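You operate a simulated robot arm through the tools that you are given. There is no shell and no other tool. Be economical: measure what you need, move in short steps, check, and stop when the job is done.

You are at the controls of a simulated robot arm. One attempt, no reset.

JOB
Check the grey gauge against the tester: green tray if they agree, yellow tray if not.
Fine: gauge on the white post, white port knob open, vent shut, pump to about 60 kPa; vent before lifting it off; leave port and vent open.
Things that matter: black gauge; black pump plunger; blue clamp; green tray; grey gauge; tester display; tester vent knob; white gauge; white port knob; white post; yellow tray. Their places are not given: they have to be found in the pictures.

Only the result counts: the job must be done as asked and must still hold three seconds after the hand-in. Knocking over, shifting, dropping, spilling or breaking anything else fails it.

ROBOT AND FRAMES
A 7-joint arm with a two-finger parallel gripper, fixed in place. Base frame: the origin is at the foot of the arm, x ahead of it, y to its left, z up; the work surface is at about z = 0. Readings come in mm, degrees, newtons and seconds.
With the tool pointing down near the work surface it reaches from about 240 to 620 mm from the base axis. Its first joint turns from -66.0 to 66.0 degrees. Payload 2.6 kg.
Tool frame: the origin (TCP) lies between the finger pads and is the grasp point; the fingertips stand 30 mm ahead of it; z points along the fingers, y is the line along which they close. The gripper opens to 94 mm. The fingers are 28 mm wide and 10 mm thick; the gripper's body (50 by 96 mm) begins 55 mm behind the TCP.
Orientation is that of the tool frame in the base frame, as a unit quaternion [x, y, z, w]. With the fingers straight down and closing along the base's y, the tool's x points along the base's -x, its y along +y and its z along -z.

CONTROLS
- The arm moves only by the tool drive_tool. Its argument "moves" is a list of rows, each an object of numbers (a shift or turn left out is 0, a gripper value left out holds the last): "dx", "dy", "dz": the shift along the tool's x, y, z in mm; "ax", "ay", "az": the turn, a rotation vector about the tool's x, y, z in degrees; "claw": the gripper command, from -1 (shut) to 1 (fully open), values between in proportion. In form: [{"dx": .., "dy": .., "dz": .., "ax": .., "ay": .., "az": .., "claw": ..}, ...]. A call has 1 to 10 rows; each row shifts and turns the commanded pose from where the row before left it, along the tool's axes as they then stand. A row lasts 0.2 s, in which the tool goes at most 50 mm and 8.6 degrees; a call with a longer step from one row to the next is refused whole, and so is a gripper value outside its range. A pose out of reach is approached as far as the arm can. The call stops where the force on the tool passes 70 N (or 10 N more than at its start, if that is more) or the arm is blocked; 0.2 s more then pass. The fingers move at their own pace (about 72 mm/s each) and stop on an object; they squeeze with about 38 N. The grip force told is the motor's: it shows also when the fingers shut on nothing. Time passes only in rows, and 0.2 s behind the last, so rows that do not move let the fingers close. It gives the time, the measured TCP pose, the force on the tool (base axes), the opening and the grip force at its end, in the units of the frame above (readings bear some noise), with the torque about the TCP (base axes, N m) and any sound that the robot's microphone picked up, and new pictures: "show" is both (left out), scene, wrist or none.
- Cameras (640 x 400 px; columns grow to the right, rows downward): "scene" is fixed at [28, 427.1, 563.7]; the picture's right is [-0.84, -0.54, 0.00], its down [-0.31, 0.48, -0.82] and it looks along [0.44, -0.69, -0.58] (base axes); focal length 328 px, centre (320, 200). "wrist" rides on the gripper at [76, 14, -103] in the tool frame; the picture's right is [-0.18, 0.98, 0.00], its down [-0.75, -0.14, -0.64] and it looks along [-0.63, -0.12, 0.77] (tool axes); focal length 243 px, centre (320, 200).
- pixel_to_xyz(camera, pixels): there is no depth. For up to 12 entries [column, row, z] of the newest picture of that camera ("zoom" is the newest enlarged one), the place [x, y] in the base frame at which the ray of that pixel passes the height z, good to about 2 mm. No time passes.
- close_up(camera, box): a new picture of the part [left, top, right, bottom] of that camera's present view, enlarged. No time passes.
- job_done(): hands the job in; it is judged then, once.

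Work in short steps. Measure before you move; look again where a grasp or a placing could have gone wrong, and mend it. You have 80 turns and 200 pictures in all, those below and enlarged ones among them. Open the gripper and draw the arm clear of the work before you hand the job in, unless the task says otherwise; then end with one line.

The tools are called after ">>>" as name(argument=value, ...) on one line, values as JSON. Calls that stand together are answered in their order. drive_tool: Moves the arm, as the interface text tells. Its arguments: {"type":"object","properties":{"moves":{"type":"array","items":{"type":"object","properties":{"dx":{"type":"number"},"dy":{"type":"number"},"dz":{"type":"number"},"ax":{"type":"number"},"ay":{"type":"number"},"az":{"type":"number"},"claw":{"type":"number"}}}},"show":{"type":"string","enum":["both","scene","wrist","none"]}},"required":["moves"]} The other tools are called the same way: pixel_to_xyz (camera, pixels) gives the place at which the rays of pixels pass given heights; close_up (camera, box) takes an enlarged picture of a part of a camera's view; job_done () hands the job in.

At the start:

```text
clock: 0.0
tool_pos: [431.7, 35.2, 341.9]
orientation: [0.0, 1.0, 0.0, 0.0]
force: [-0.7, 0.2, -1.4]
moment: [-0.01, -0.02, -0.03]
opening: 93.9
gripper_force: 0.1
```

scene: 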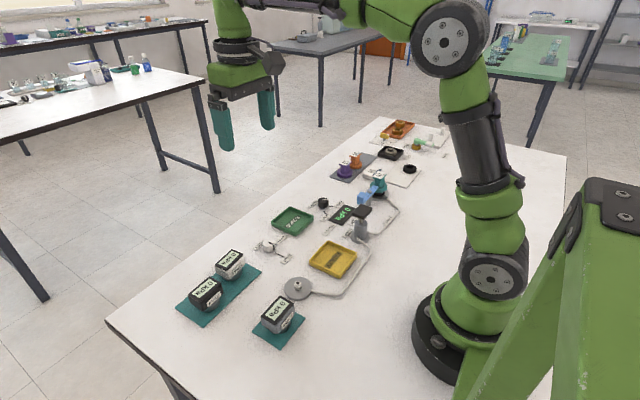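
wrist: 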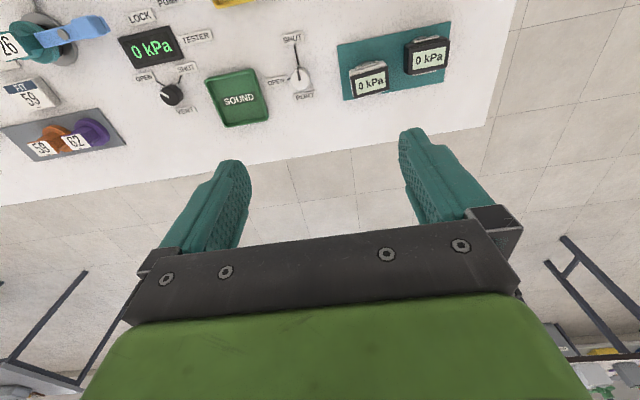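

The scene shows gauges near (205,293), (230,262), (278,313), and a tester panel near (345,215). I'll enlarge to identify things.

>>> close_up(camera="scene", box=[160, 220, 400, 370])

>>> close_up(camera="scene", box=[300, 110, 460, 260])

>>> close_up(camera="wrist", box=[0, 0, 480, 200])

```text
2.67 times, centred on (280, 295) of scene
```

zoom: 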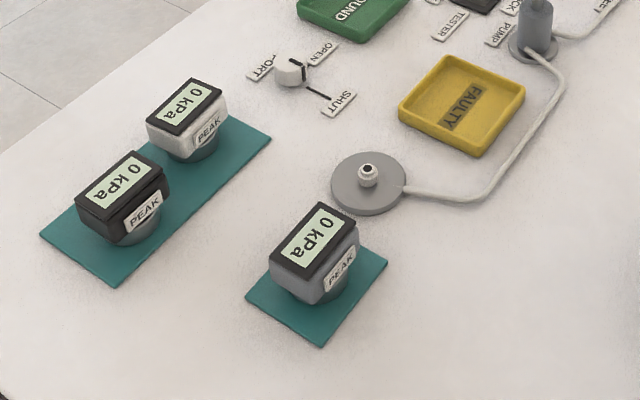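

```text
2.67 times, centred on (380, 185) of scene
```

zoom: 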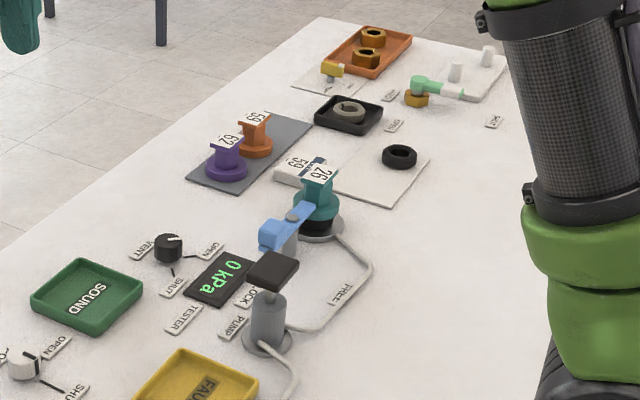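

```text
1.33 times, centred on (240, 100) of wrist
```

zoom: 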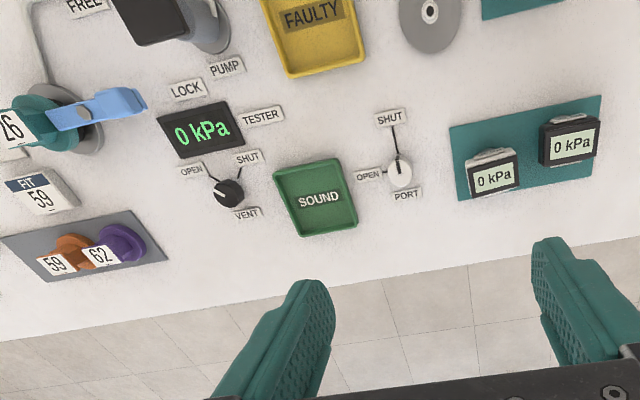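

Many parts identified. I'll compute rough table places.

>>> pixel_to_xyz(camera="scene", pixels=[[297, 289, 0], [297, 283, 25], [278, 302, 50], [268, 248, 15], [323, 202, 15], [362, 212, 60], [361, 238, 0], [293, 221, 0], [332, 260, 0], [380, 195, 0], [368, 195, 40], [342, 215, 10]])

>>> pixel_to_xyz(camera="wrist", pixels=[[171, 96, 15], [299, 80, 15], [370, 80, 50], [430, 55, 50], [238, 97, 0], [150, 47, 10]])

```text
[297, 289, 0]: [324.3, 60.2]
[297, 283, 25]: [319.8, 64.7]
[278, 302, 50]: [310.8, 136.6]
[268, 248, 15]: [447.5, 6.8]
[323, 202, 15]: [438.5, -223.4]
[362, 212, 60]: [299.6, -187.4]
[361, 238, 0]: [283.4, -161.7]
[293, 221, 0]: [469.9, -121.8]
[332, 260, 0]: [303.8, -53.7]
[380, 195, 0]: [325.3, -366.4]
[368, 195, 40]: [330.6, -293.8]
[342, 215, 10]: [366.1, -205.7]
```

```text
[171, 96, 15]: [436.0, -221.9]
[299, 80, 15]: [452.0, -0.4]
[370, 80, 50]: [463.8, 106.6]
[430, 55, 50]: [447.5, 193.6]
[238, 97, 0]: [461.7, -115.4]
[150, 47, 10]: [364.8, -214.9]
```

Next, move over the pump/clamp side for a close look.

>>> drive_tool(moves=[{"dx": 22, "dy": -36, "dz": 5}, {"dx": 22, "dy": -36, "dz": 5}, {"dx": 22, "dy": -36, "dz": 5}, {"dx": 22, "dy": -36, "dz": 5}, {"dx": 22, "dy": -36, "dz": 5}, {"dx": 22, "dy": -36, "dz": 5}])

>>> close_up(camera="wrist", box=[120, 0, 520, 250])

```text
clock: 1.4
tool_pos: [301.8, -180.9, 315.0]
orientation: [-0.001, 1.0, 0.0, 0.0]
force: [0.0, -0.6, -0.3]
moment: [-0.03, -0.01, -0.03]
opening: 93.7
gripper_force: 0.0
```

scene: 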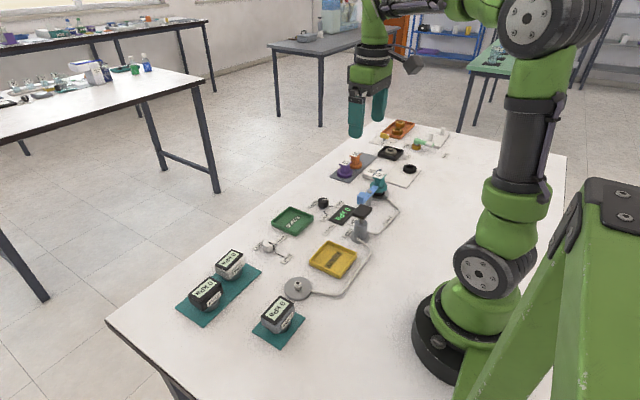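
wrist: 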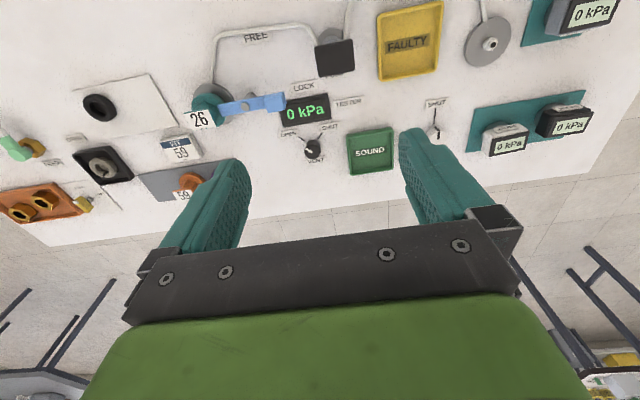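

```text
1.60 times, centred on (320, 125) of wrist
```

zoom: 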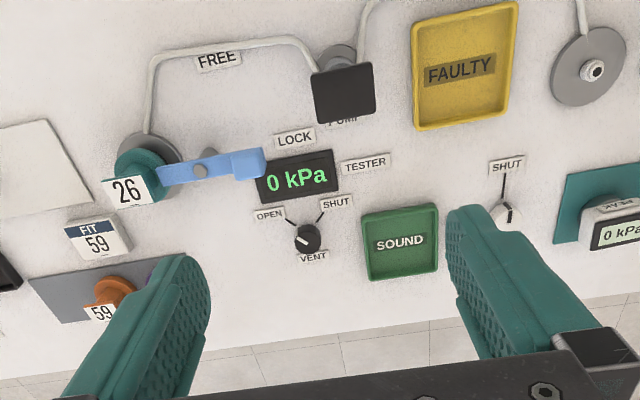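

Clamp handle points at LOCK; I leave it. Now look at the grey gauge and post area at around (311,137) and (320,63).

>>> drive_tool(moves=[{"dx": 6, "dy": 42}, {"dx": 6, "dy": 42}, {"dx": 6, "dy": 42}, {"dx": 6, "dy": 42}, {"dx": 6, "dy": 42}, {"dx": 6, "dy": 42}], show="wrist")

>>> close_up(camera="wrist", box=[160, 0, 480, 200])

```text
clock: 2.8
tool_pos: [262.3, 73.6, 313.4]
orientation: [0.001, 1.0, 0.0, 0.0]
force: [1.3, 1.1, -0.2]
moment: [0.01, 0.0, -0.06]
opening: 94.0
gripper_force: 0.1
```

wrist: 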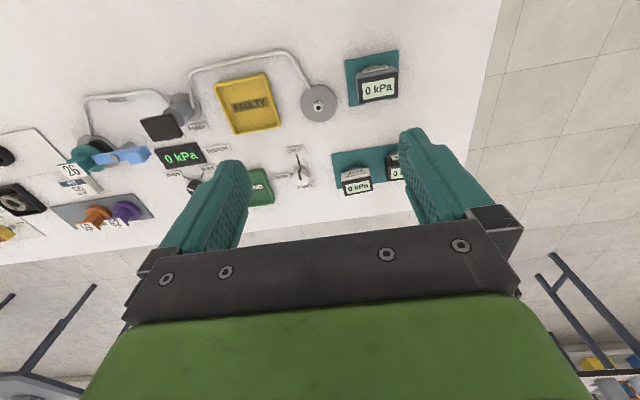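

```text
2.00 times, centred on (320, 100) of wrist
```

zoom: 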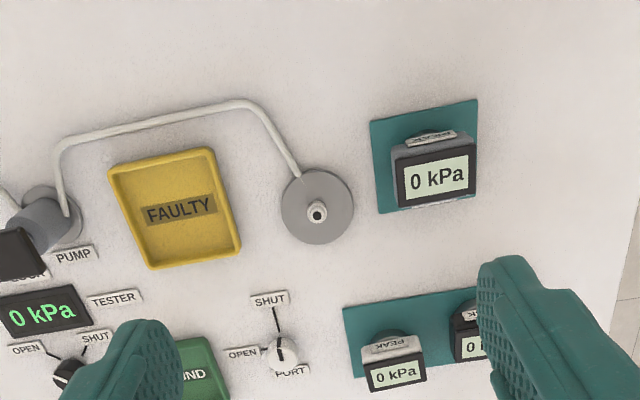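

I'll triangulate the gauge head: enlarge in scene, then solve for height.

>>> close_up(camera="scene", box=[240, 260, 336, 350])

>>> pixel_to_xyz(camera="wrist", pixels=[[358, 79.5, 50], [395, 70, 50], [398.5, 96.5, 50], [364, 104.5, 50], [358, 79.5, 70], [395, 70, 70], [398.5, 96.5, 70], [364, 104.5, 70], [318.5, 106, 0], [318.5, 106, 25], [318, 103, 0]])

```text
4.44 times, centred on (288, 305) of scene
```

zoom: 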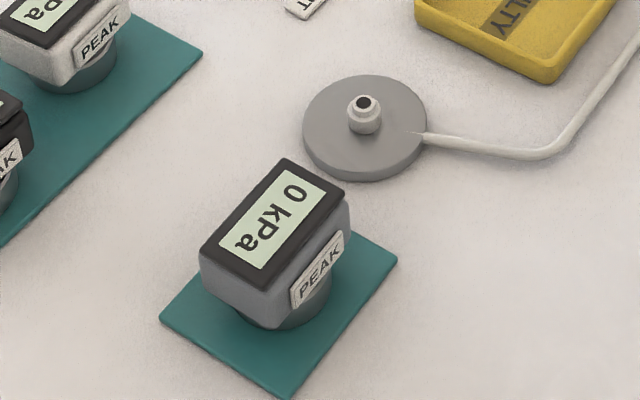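

```text
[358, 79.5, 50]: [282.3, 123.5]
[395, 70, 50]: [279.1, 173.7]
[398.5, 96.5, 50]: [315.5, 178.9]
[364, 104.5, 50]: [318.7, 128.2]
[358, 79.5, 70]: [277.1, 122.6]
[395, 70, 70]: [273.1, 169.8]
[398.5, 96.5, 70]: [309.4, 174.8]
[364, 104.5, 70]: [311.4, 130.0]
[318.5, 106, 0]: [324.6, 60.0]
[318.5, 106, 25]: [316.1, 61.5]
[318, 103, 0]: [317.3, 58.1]
```

>>> pixel_to_xyz(camera="zoom", pixels=[[283, 158, 50], [351, 190, 50], [274, 290, 50], [200, 255, 50], [283, 158, 70], [351, 190, 70], [274, 290, 70], [200, 255, 70], [364, 103, 15], [364, 103, 25], [365, 128, 5], [285, 308, 3]])

>>> pixel_to_xyz(camera="wrist", pixels=[[318.5, 107.5, 15], [318.5, 107.5, 25], [318, 103, 5], [345, 59, 0], [397, 50, 0], [350, 106, 0]])

```text
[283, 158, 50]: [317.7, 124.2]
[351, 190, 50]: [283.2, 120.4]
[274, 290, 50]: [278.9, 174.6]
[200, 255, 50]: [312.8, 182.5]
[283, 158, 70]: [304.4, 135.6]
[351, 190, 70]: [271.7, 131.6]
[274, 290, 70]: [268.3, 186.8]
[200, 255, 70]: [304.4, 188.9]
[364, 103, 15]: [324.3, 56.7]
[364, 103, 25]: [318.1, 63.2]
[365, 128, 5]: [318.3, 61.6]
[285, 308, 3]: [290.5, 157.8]
```

```text
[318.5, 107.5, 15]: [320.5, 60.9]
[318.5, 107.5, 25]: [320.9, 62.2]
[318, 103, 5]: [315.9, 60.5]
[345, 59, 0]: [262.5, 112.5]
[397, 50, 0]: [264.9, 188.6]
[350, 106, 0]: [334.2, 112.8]
```

Gauge head: top z≈51, x 280–317, y 125–178, centre (298.5,151), turned ~4°. I go above it to z≈110 and look.

>>> drive_tool(moves=[{"dx": -12, "dy": 26, "dz": 25}, {"dx": -12, "dy": 26, "dz": 25}, {"dx": -12, "dy": 25.5, "dz": 25}, {"dz": 45}, {"dz": 45}, {"dz": 38, "az": -4}])

```text
clock: 4.2
tool_pos: [298.9, 149.8, 104.6]
orientation: [-0.035, 0.999, 0.0, 0.0]
force: [-0.1, 0.2, -0.7]
moment: [-0.06, -0.02, 0.06]
opening: 93.9
gripper_force: 0.1
```

scene: 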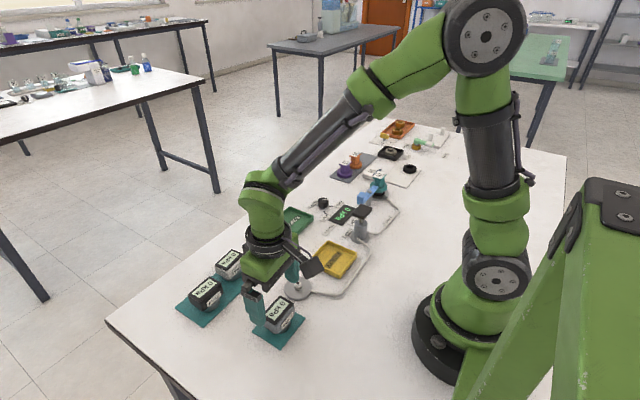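
wrist: 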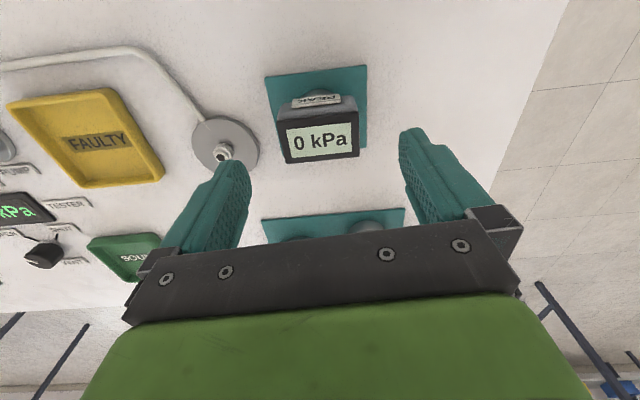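

>>> close_up(camera="wrist", box=[240, 60, 400, 180])

```text
3.33 times, centred on (320, 120) of wrist
```

zoom: 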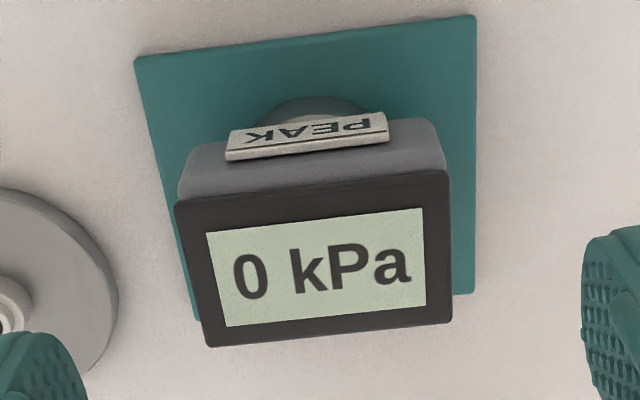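

>>> pixel_to_xyz(camera="zoom", pixels=[[175, 203, 50], [449, 170, 50], [453, 321, 50], [207, 346, 50], [175, 203, 56], [449, 170, 56], [453, 321, 56], [207, 346, 56], [320, 105, 5], [10, 310, 22]])

```text
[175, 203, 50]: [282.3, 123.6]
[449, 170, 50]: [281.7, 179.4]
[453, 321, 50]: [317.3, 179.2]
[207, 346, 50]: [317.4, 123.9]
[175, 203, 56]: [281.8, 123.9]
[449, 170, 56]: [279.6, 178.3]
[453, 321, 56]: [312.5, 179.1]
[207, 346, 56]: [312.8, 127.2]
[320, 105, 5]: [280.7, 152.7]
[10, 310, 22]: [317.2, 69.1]
```

Closer measurement: head is axis-aligned, centre (299.7,151.4). Straighten, descend to z≈44 and close.

>>> drive_tool(moves=[{"az": 4}, {"dx": -0.8, "dy": 1.6, "dz": 20}, {"dz": 20}, {"dz": 20}, {}, {"claw": -1}, {"claw": -1}, {"claw": -1}, {"claw": -1}])

```text
clock: 6.2
tool_pos: [300.8, 152.4, 50.5]
orientation: [-0.001, 1.0, 0.001, 0.003]
force: [-3.8, 0.8, 23.9]
moment: [0.53, 0.26, 0.1]
opening: 57.3
gripper_force: 38.4
```

scene: 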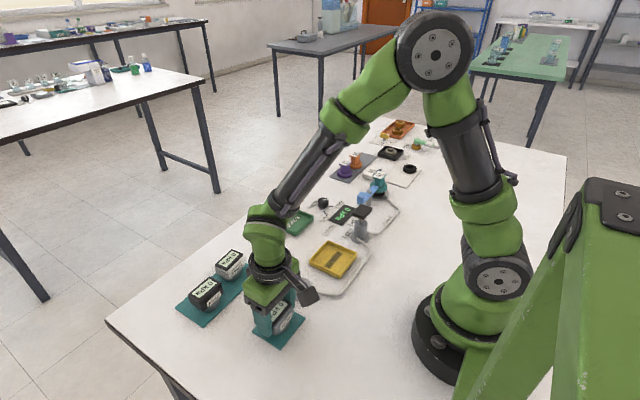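
wrist: 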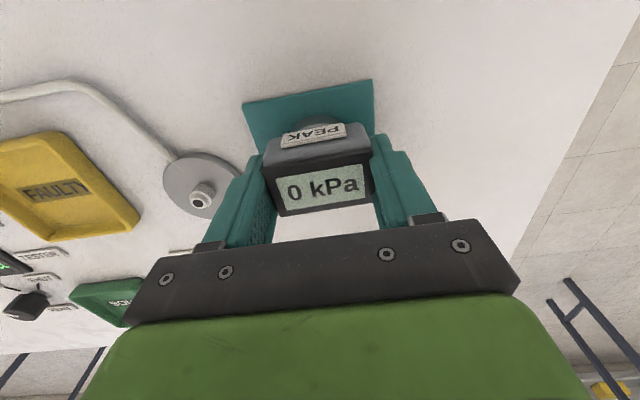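

Gripped at 57 mm with 24 N upward force. Lift slowly and check.

>>> drive_tool(moves=[{"dz": -10}, {"dz": -10}, {"dz": -15}, {"dz": -15}, {}])

>>> close_up(camera="scene", box=[220, 230, 380, 350])

>>> close_up(camera="wrist", box=[200, 60, 440, 240])

```text
clock: 7.4
tool_pos: [301.9, 151.7, 99.7]
orientation: [0.0, 1.0, 0.0, 0.0]
force: [-0.2, 0.1, -1.3]
moment: [-0.01, 0.0, -0.01]
opening: 55.5
gripper_force: 37.9
```

scene: 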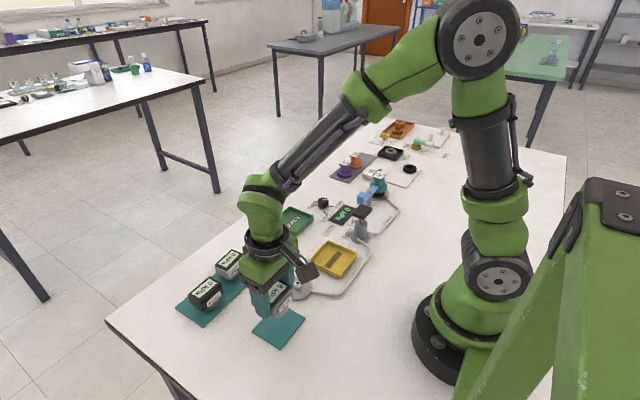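
wrist: 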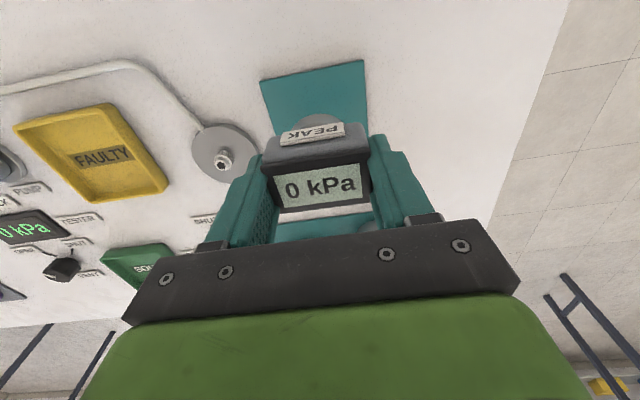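

```text
3.33 times, centred on (300, 290) of scene
```

zoom: 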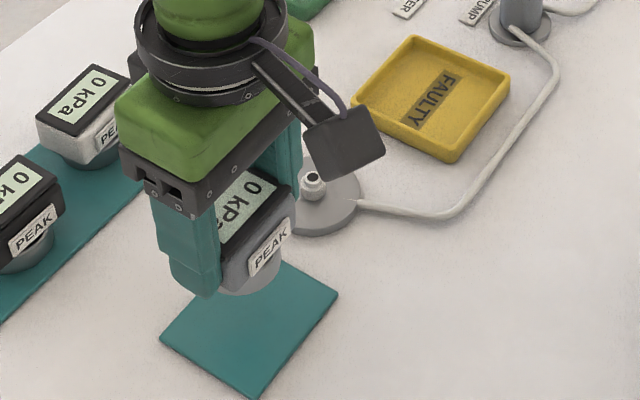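

```text
2.22 times, centred on (320, 150) of wrist
```

zoom: 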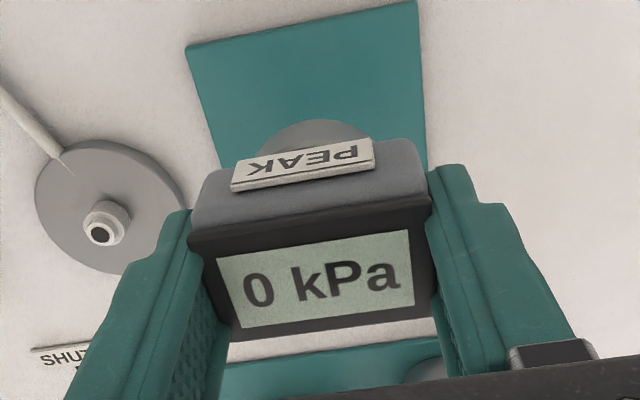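

Held. Measure head centre relative to the TCP and the post tip.

>>> pixel_to_xyz(camera="zoom", pixels=[[187, 240, 104], [434, 203, 104], [422, 315, 104], [237, 340, 104], [100, 234, 22], [100, 234, 18], [100, 234, 26], [105, 224, 5], [110, 207, 5]])

>>> close_up(camera="wrist", box=[180, 100, 276, 190])

>>> close_up(camera="scene", box=[270, 260, 334, 310])

```text
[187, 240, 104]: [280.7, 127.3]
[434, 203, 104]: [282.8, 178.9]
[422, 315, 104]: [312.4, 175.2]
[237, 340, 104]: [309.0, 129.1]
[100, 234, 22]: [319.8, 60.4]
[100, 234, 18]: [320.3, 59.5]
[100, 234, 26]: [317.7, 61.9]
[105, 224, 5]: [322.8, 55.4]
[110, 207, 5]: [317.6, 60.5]
```

```text
4.44 times, centred on (228, 145) of wrist
```

zoom: 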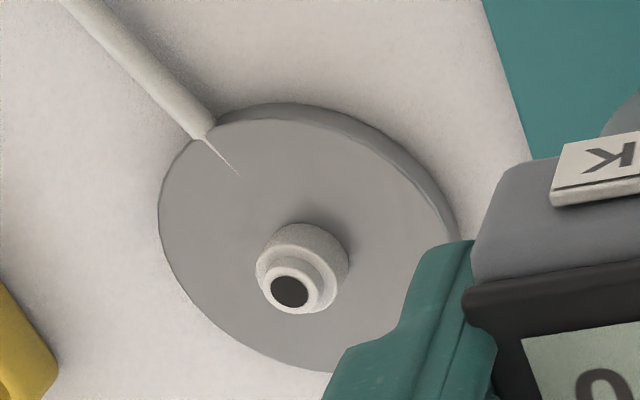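

```text
8.00 times, centred on (302, 285) of scene
```

zoom: 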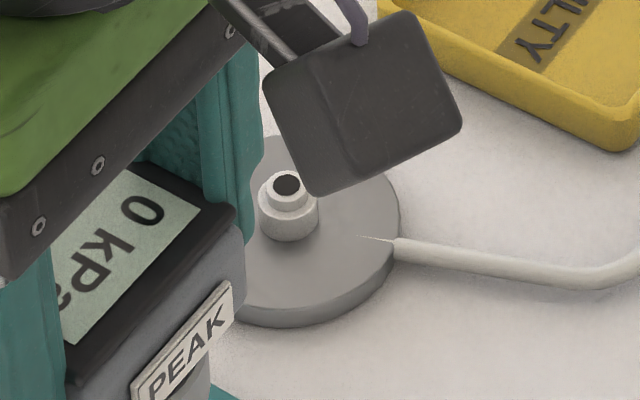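

>>> pixel_to_xyz(camera="zoom", pixels=[[286, 183, 15], [286, 183, 20], [286, 183, 25], [286, 183, 30]])

>>> pixel_to_xyz(camera="wrist", pixels=[[245.3, 165.3, 15], [245.3, 165.3, 20], [245.3, 165.3, 25], [245.3, 165.3, 30], [221, 151, 5], [221, 151, 8]])

```text
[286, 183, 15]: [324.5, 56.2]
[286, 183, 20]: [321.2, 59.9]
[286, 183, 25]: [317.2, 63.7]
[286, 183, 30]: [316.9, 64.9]
```

```text
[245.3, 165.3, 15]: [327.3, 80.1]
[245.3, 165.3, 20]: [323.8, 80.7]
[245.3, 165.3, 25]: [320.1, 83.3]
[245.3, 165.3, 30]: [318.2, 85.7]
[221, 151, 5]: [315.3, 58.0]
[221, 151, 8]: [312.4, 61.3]
```

>>> pixel_to_xyz(camera="wrist", pixels=[[221.3, 165.3, 15], [221.3, 165.3, 18], [221.3, 165.3, 20], [221.3, 165.3, 22], [221.3, 165.3, 25], [221.3, 165.3, 28], [225.3, 153.5, 5], [225.3, 153.5, 8]])

```text
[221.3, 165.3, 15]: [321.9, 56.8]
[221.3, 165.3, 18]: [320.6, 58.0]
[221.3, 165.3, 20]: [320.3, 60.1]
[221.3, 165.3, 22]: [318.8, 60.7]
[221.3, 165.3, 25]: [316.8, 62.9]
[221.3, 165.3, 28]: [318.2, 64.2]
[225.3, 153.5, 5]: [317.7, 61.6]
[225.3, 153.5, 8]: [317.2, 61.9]
```

Post ≈ (320, 61), tip z≈20–22. Gauge centre sits ≈1.7 mm behind TCP in x, so target TCP ≈ (321.7, 61.3). Move above it.

>>> drive_tool(moves=[{"dx": -7, "dy": -30}, {"dx": -7, "dy": -30}, {"dx": -5.8, "dy": -30.4}, {}, {"dz": 15}, {}])

>>> close_up(camera="wrist", box=[200, 60, 440, 210])

>>> close_up(camera="scene", box=[240, 230, 368, 310])

```text
clock: 8.8
tool_pos: [318.6, 59.5, 86.4]
orientation: [0.0, 1.0, 0.0, 0.0]
force: [0.7, -0.3, -1.5]
moment: [0.0, 0.0, 0.0]
opening: 55.0
gripper_force: 38.4
```

scene: 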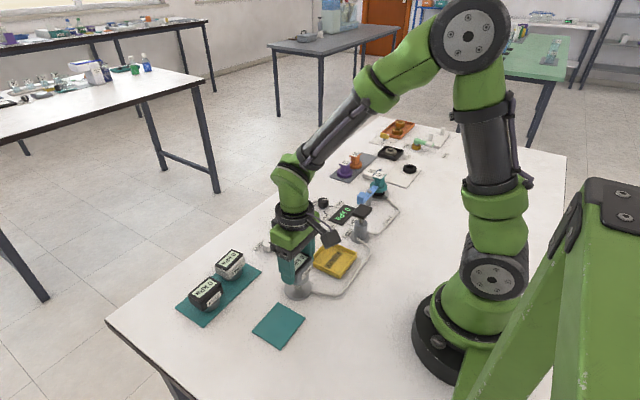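
wrist: 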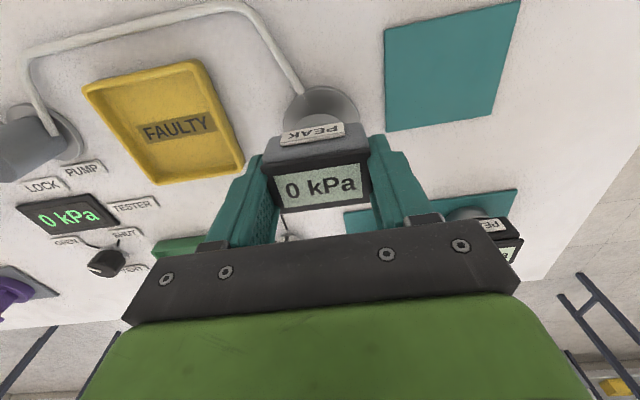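

```text
2.67 times, centred on (320, 135) of wrist
```

zoom: 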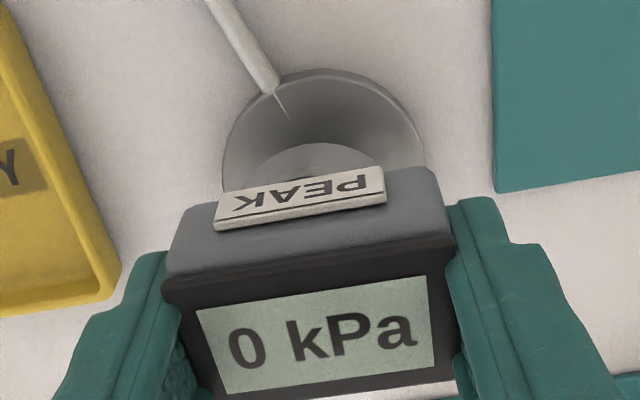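

```text
5.00 times, centred on (304, 270) of scene
```

zoom: 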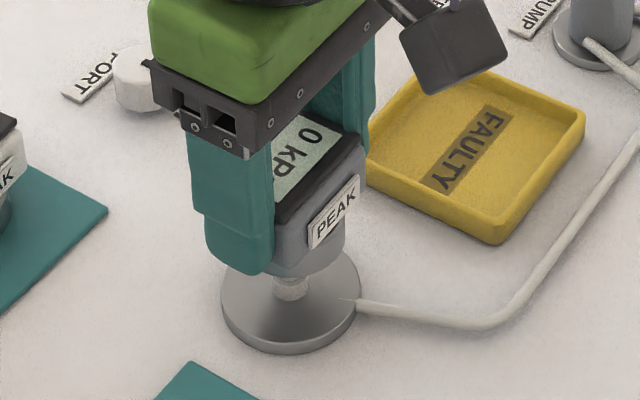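

Aligned as best can be told. Descend slowly, 4 mm per row.

>>> drive_tool(moves=[{"dz": 4}, {"dz": 4}, {"dz": 4}, {"dz": 4}, {"dz": 3}, {"dz": 3}], show="scene")

>>> close_up(camera="scene", box=[240, 230, 368, 310])

```text
clock: 10.2
tool_pos: [319.5, 62.0, 61.7]
orientation: [0.0, 1.0, -0.001, 0.0]
force: [-0.7, -1.0, -0.4]
moment: [0.0, -0.02, 0.0]
opening: 55.2
gripper_force: 38.4
```

scene: 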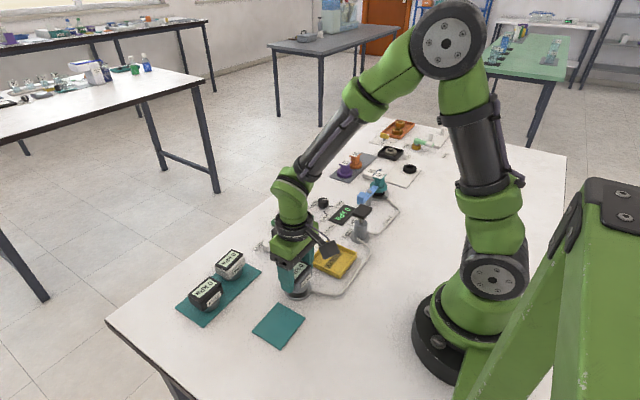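

```text
5.00 times, centred on (304, 270) of scene
```

zoom: 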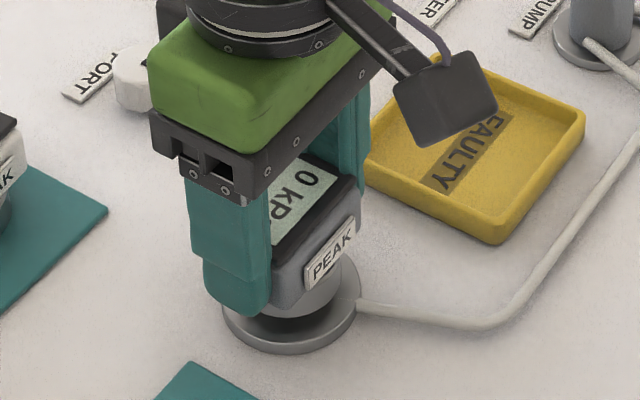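

No contact yet; continue.

>>> drive_tool(moves=[{"dz": 3}, {"dz": 3}, {"dz": 2}, {"dz": 2}, {}], show="scene")

>>> close_up(camera="scene", box=[240, 230, 368, 310])

```text
clock: 11.2
tool_pos: [321.5, 61.1, 55.0]
orientation: [0.002, 1.0, 0.002, 0.001]
force: [-2.1, -0.4, 7.3]
moment: [-0.06, 0.01, -0.04]
opening: 55.2
gripper_force: 37.4
stopped in row 5: the force on the tool passed its limit at 76 N (the readings are from after the stop); the commanded pose is now the measured one
```

scene: 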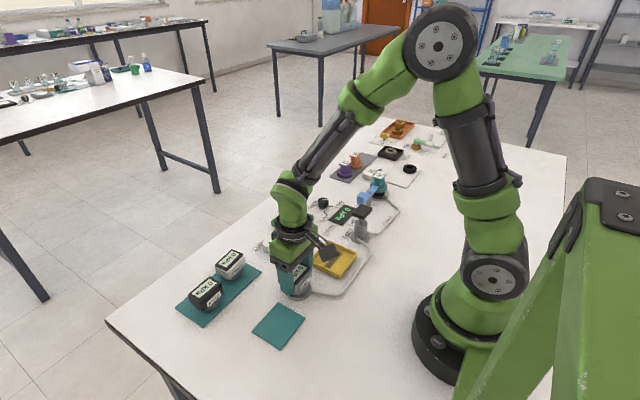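

```text
5.00 times, centred on (304, 270) of scene
```

zoom: 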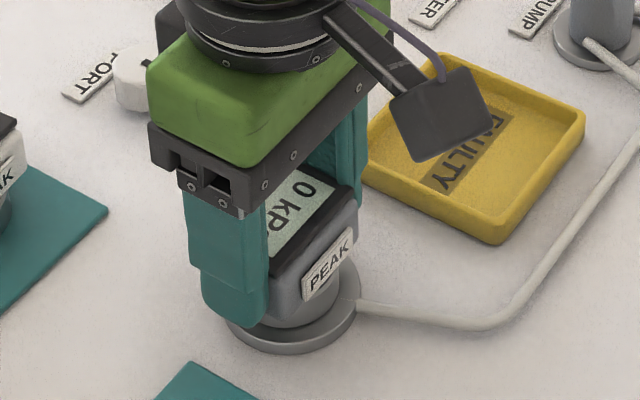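

It looks seated on the disc. Release, retract and inspect.

>>> drive_tool(moves=[{"claw": 1}, {"claw": 1}, {"claw": 1}, {"dz": -25}, {"dz": -45}, {"dz": -45}, {"dz": -45}])

>>> close_up(camera="scene", box=[240, 230, 368, 310])

>>> close_up(camera="wrist", box=[160, 40, 480, 240])

```text
clock: 12.8
tool_pos: [318.6, 61.4, 217.3]
orientation: [0.002, 1.0, 0.0, 0.0]
force: [-0.4, 0.6, 0.7]
moment: [-0.01, 0.02, 0.02]
opening: 94.0
gripper_force: 0.0
```

scene: 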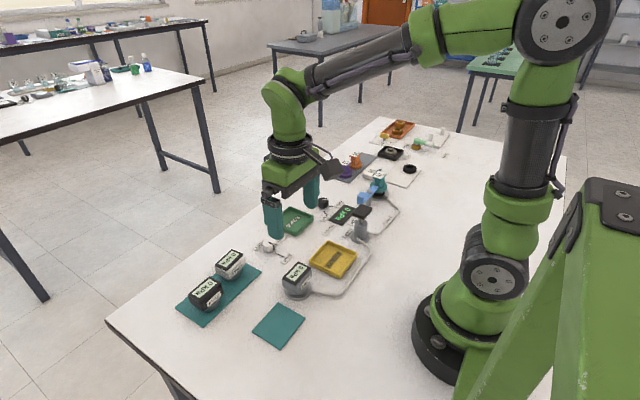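
wrist: 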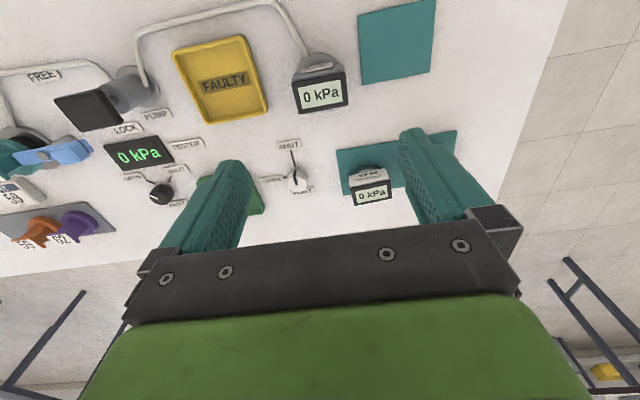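

```text
5.00 times, centred on (304, 270) of scene
```

zoom: 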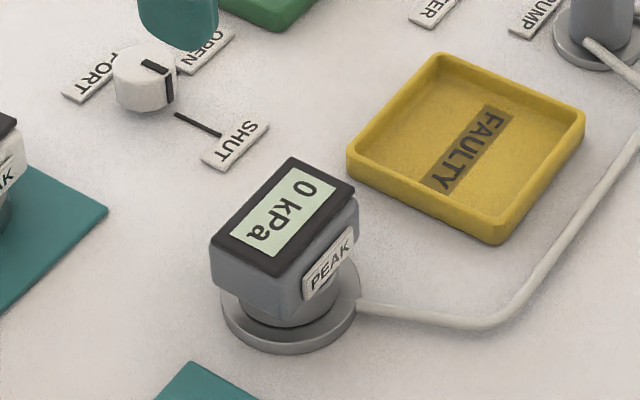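

```text
2.00 times, centred on (320, 140) of wrist
```

zoom: 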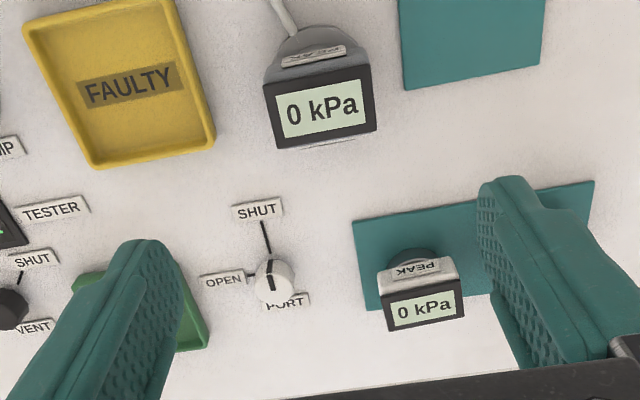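

Gauge sits level on the post. Port knob marker points to SHUT (−x side); OPEN is on the −y side, so +90° turn from above. Move nearer for measuring the knob.

>>> drive_tool(moves=[{"dx": -27, "dy": -20, "dz": 9, "claw": 0}, {"dx": -27, "dy": -20, "dz": 9}, {"dx": -27, "dy": -20, "dz": 9}, {}], show="wrist")

>>> close_up(camera="wrist", box=[240, 60, 400, 160])

>>> close_up(camera="scene", box=[228, 220, 308, 270])

```text
clock: 13.8
tool_pos: [400.7, -3.7, 190.8]
orientation: [0.002, 1.0, 0.002, 0.0]
force: [-0.2, 0.4, -1.0]
moment: [-0.03, 0.02, 0.01]
opening: 47.2
gripper_force: 0.0
```

wrist: 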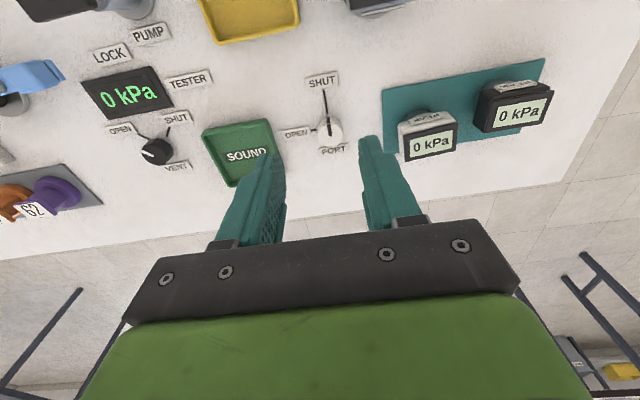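

```text
4.00 times, centred on (320, 110) of wrist
```

zoom: 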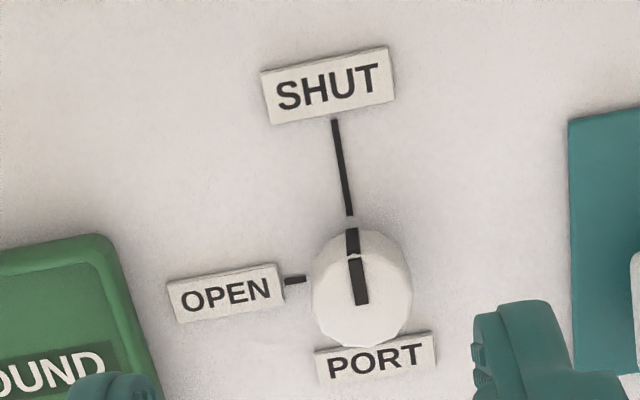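

```text
8.00 times, centred on (268, 245) of scene
```

zoom: 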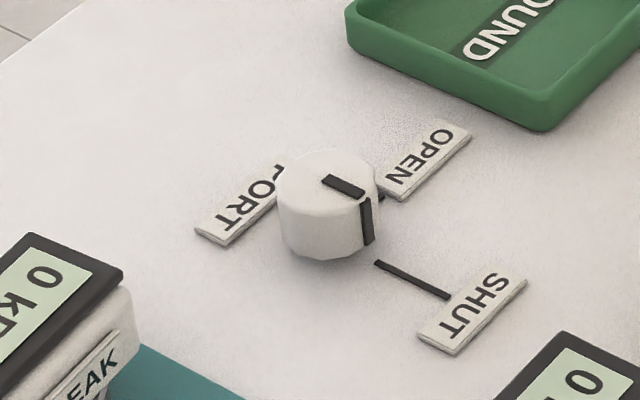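

>>> pixel_to_xyz(camera="zoom", pixels=[[328, 178, 15], [328, 178, 18], [328, 178, 22], [328, 232, 0], [275, 200, 15], [378, 190, 15]])

>>> pixel_to_xyz(camera="wrist", pixels=[[330.5, 133.5, 15], [330.5, 133.5, 18], [330.5, 133.5, 22], [318, 130, 15], [343, 130, 15], [155, 150, 15], [155, 150, 18]])

```text
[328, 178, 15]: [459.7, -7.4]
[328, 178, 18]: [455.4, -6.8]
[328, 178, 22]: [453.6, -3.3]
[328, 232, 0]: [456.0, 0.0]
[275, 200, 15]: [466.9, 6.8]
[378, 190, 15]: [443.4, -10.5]
```

```text
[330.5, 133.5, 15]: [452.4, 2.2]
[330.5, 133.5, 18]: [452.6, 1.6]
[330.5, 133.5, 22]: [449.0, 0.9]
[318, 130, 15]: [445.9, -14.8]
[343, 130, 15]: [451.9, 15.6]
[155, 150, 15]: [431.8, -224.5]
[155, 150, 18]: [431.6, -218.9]
```

Knob centre ≈ (451,−1), ~26 mm wide, ~22 high. Move above, pre-rotate by +43° and check.

>>> drive_tool(moves=[{"dx": -25, "dz": 20, "claw": 0.3}, {"dx": -24, "dz": 20}, {"dz": 35}, {"dz": 35}, {"az": 8.6}, {"az": 8.6}, {"az": 8.6}, {"az": 8.6}, {"az": 8.6}, {}])

>>> close_up(camera="scene", box=[208, 200, 336, 280])

>>> close_up(camera="wrist", box=[200, 60, 440, 240])

```text
clock: 16.1
tool_pos: [449.8, 1.4, 78.3]
orientation: [0.368, 0.93, 0.001, 0.0]
force: [-0.7, -0.8, -0.4]
moment: [0.0, -0.04, -0.01]
opening: 61.0
gripper_force: 0.1
```

scene: 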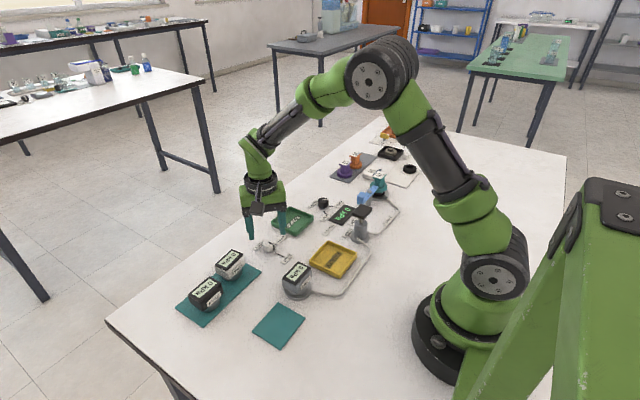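
wrist: 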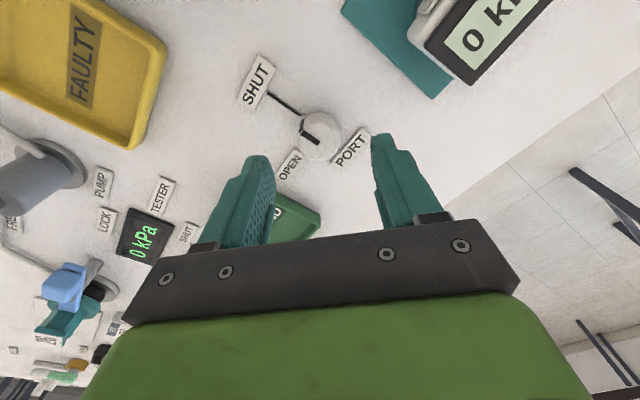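

```text
5.00 times, centred on (272, 240) of scene
```

zoom: 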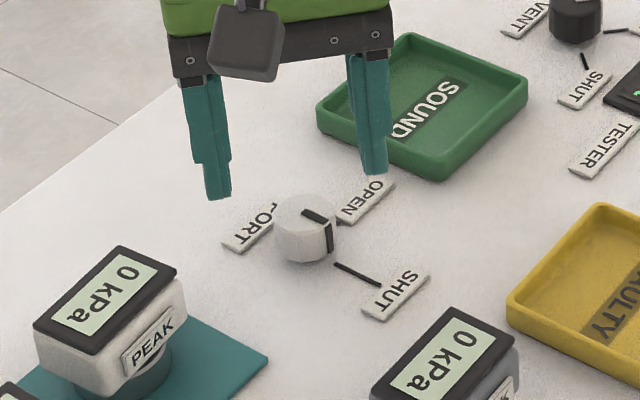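

```text
2.22 times, centred on (320, 150) of wrist
```

zoom: 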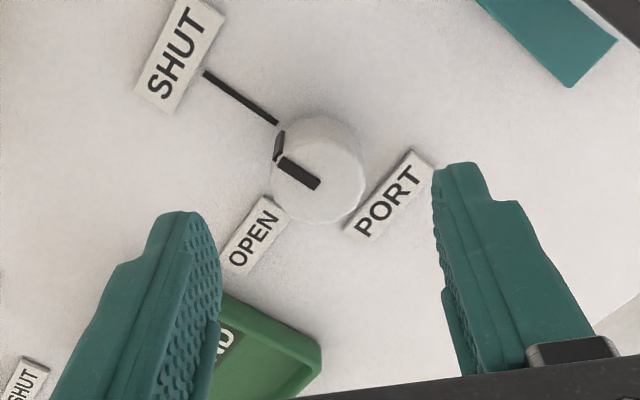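

>>> pixel_to_xyz(camera="zoom", pixels=[[323, 180, 15], [323, 180, 20], [323, 180, 24], [318, 168, 10], [275, 165, 15], [364, 175, 15]])

```text
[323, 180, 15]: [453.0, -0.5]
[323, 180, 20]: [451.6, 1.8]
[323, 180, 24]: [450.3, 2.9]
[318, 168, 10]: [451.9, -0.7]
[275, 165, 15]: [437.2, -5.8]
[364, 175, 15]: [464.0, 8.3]
```

Centre ≈ (451.5,0.5), matching the TCP. Descend to z≈36 and close on the knob.

>>> drive_tool(moves=[{"dz": 20}, {"dz": 12}, {"dz": 10}, {"claw": -1}, {"claw": -1}, {"claw": -1}], show="scene")

>>> close_up(camera="scene", box=[208, 200, 336, 280])

```text
clock: 17.4
tool_pos: [451.0, -0.2, 36.2]
orientation: [0.369, 0.93, 0.0, -0.001]
force: [-7.7, -8.0, 1.2]
moment: [0.33, 0.26, 0.0]
opening: 28.8
gripper_force: 45.3
```

scene: 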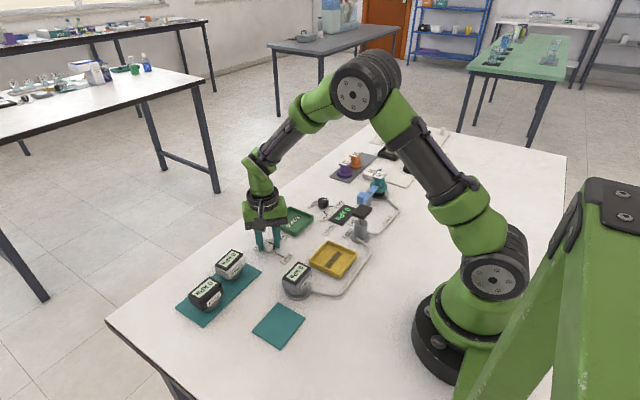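

```text
5.00 times, centred on (272, 240) of scene
```

zoom: 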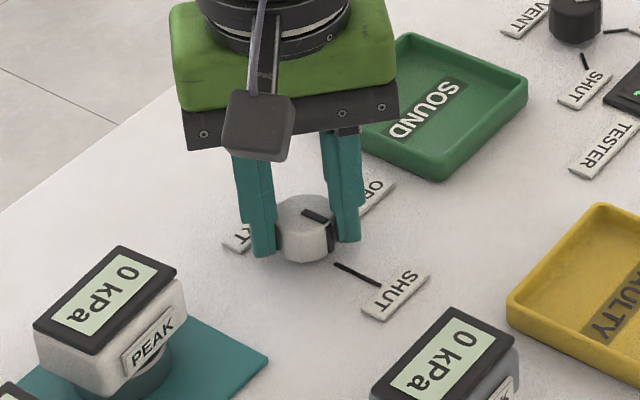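

Gripped (28.8 mm). Rotate −86° about tool z (counterclockwise from above).

>>> drive_tool(moves=[{"az": -8.6}, {"az": -8.6}, {"az": -8.6}, {"az": -8.6}, {"az": -8.6}, {"az": -8.6}, {"az": -8.6}, {"az": -8.6}, {"az": -8.6}, {"az": -8.6}], show="scene")

>>> close_up(camera="scene", box=[208, 200, 336, 280])

```text
clock: 19.6
tool_pos: [451.0, 0.5, 34.8]
orientation: [-0.366, 0.931, 0.001, 0.0]
force: [-22.3, -8.0, 28.5]
moment: [-0.33, 0.24, 0.01]
opening: 28.8
gripper_force: 44.7
```

scene: 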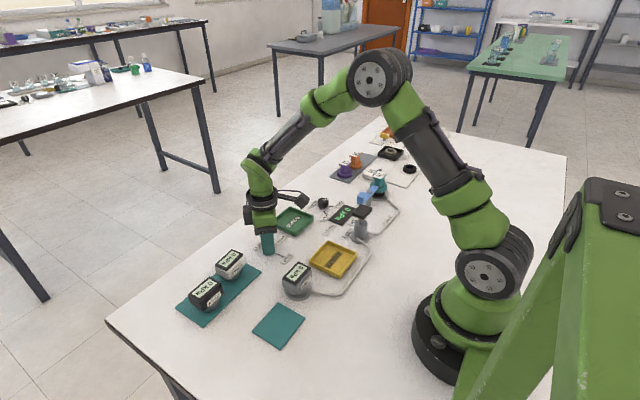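

```text
5.00 times, centred on (272, 240) of scene
```

zoom: 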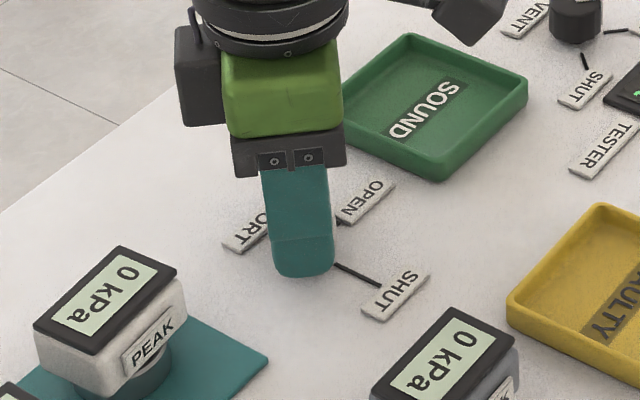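

Add the last 4°, release and lift to check.

>>> drive_tool(moves=[{"az": -4}, {}, {"claw": 0.3}, {"claw": 0.3}, {"dz": -25}, {"dz": -45}, {"dz": -45}])

>>> close_up(camera="scene", box=[208, 200, 336, 280])

```text
clock: 21.2
tool_pos: [450.6, -0.4, 150.3]
orientation: [-0.397, 0.918, 0.0, 0.001]
force: [0.6, 0.4, 1.0]
moment: [0.0, 0.0, -0.01]
opening: 61.1
gripper_force: 0.1
```

scene: 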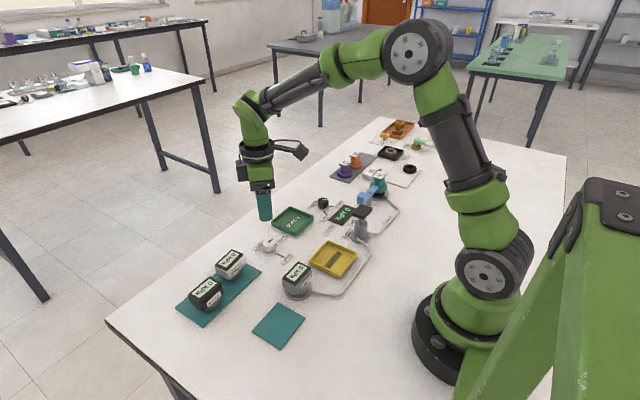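
wrist: 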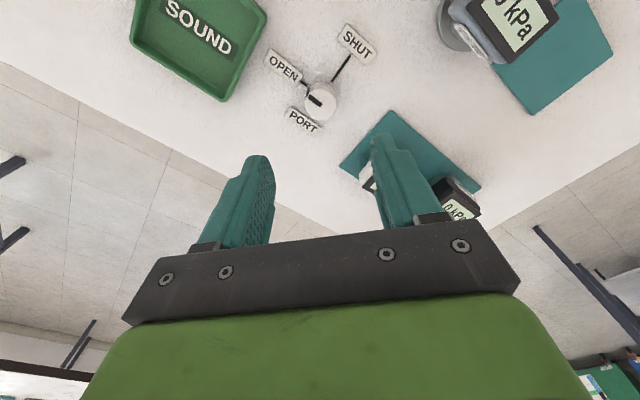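

```text
5.00 times, centred on (272, 240) of scene
```

zoom: 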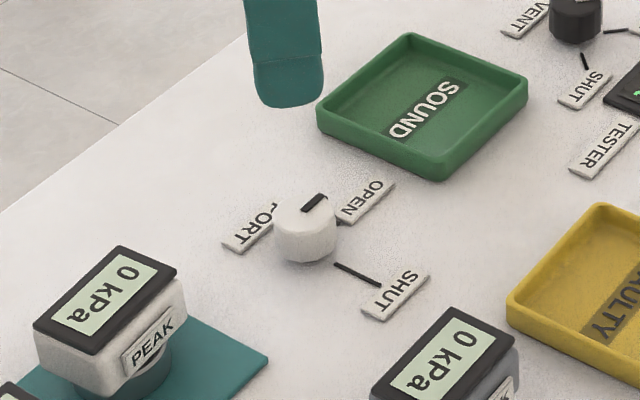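

Port is OPEN. Now look at the vent knob.

>>> close_up(camera="scene", box=[285, 180, 365, 230])

>>> drive_tool(moves=[{"az": 8}, {"az": 8}, {"az": 8}, {"az": 8}, {"az": 8}, {"az": 6.8}, {"dx": 12, "dy": -45}, {"dx": 12, "dy": -45}, {"dx": 12, "dy": -45}, {"dx": 12, "dy": -45}], show="wrist")

>>> close_up(camera="wrist", box=[220, 60, 420, 185])

```text
8.00 times, centred on (325, 205) of scene
```

zoom: 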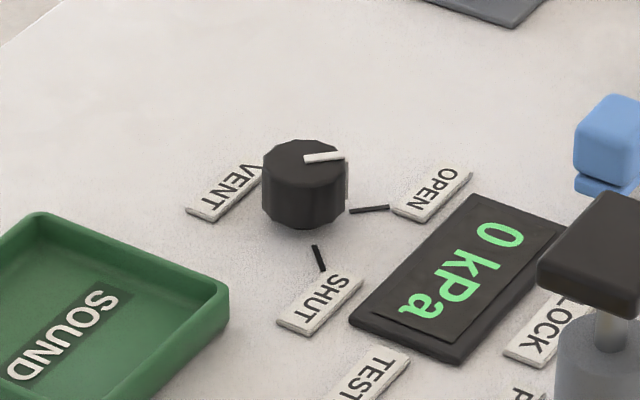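

```text
clock: 23.4
tool_pos: [404.1, -177.9, 151.0]
orientation: [-0.002, 1.0, 0.001, 0.001]
force: [0.7, -0.1, -0.8]
moment: [0.01, 0.01, 0.02]
opening: 61.3
gripper_force: 0.1
```

wrist: 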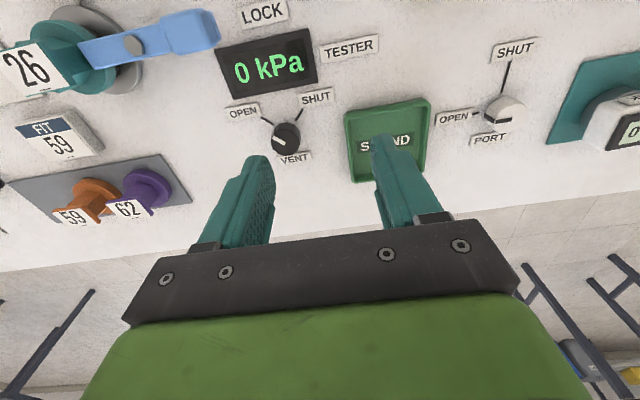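

```text
3.20 times, centred on (320, 122) of wrist
```

zoom: 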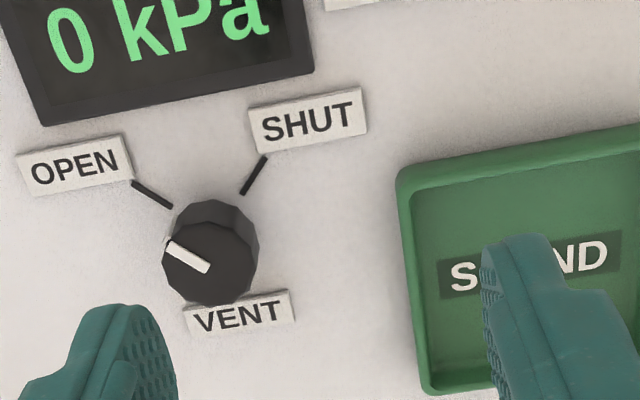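

>>> pixel_to_xyz(camera="zoom", pixels=[[133, 183, 0], [170, 206, 0], [265, 157, 0], [243, 192, 0], [210, 260, 22], [210, 260, 18], [210, 260, 26], [172, 243, 22], [207, 268, 22]])

>>> close_up(camera="scene", box=[285, 180, 365, 230])

```text
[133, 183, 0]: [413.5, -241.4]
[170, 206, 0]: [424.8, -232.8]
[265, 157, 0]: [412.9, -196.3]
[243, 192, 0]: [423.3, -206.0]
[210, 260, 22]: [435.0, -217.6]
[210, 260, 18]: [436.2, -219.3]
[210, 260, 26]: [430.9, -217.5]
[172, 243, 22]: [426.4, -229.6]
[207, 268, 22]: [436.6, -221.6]
```

```text
8.00 times, centred on (325, 205) of scene
```

zoom: 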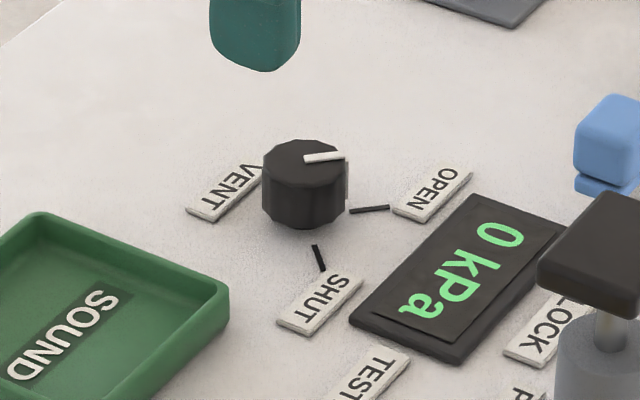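

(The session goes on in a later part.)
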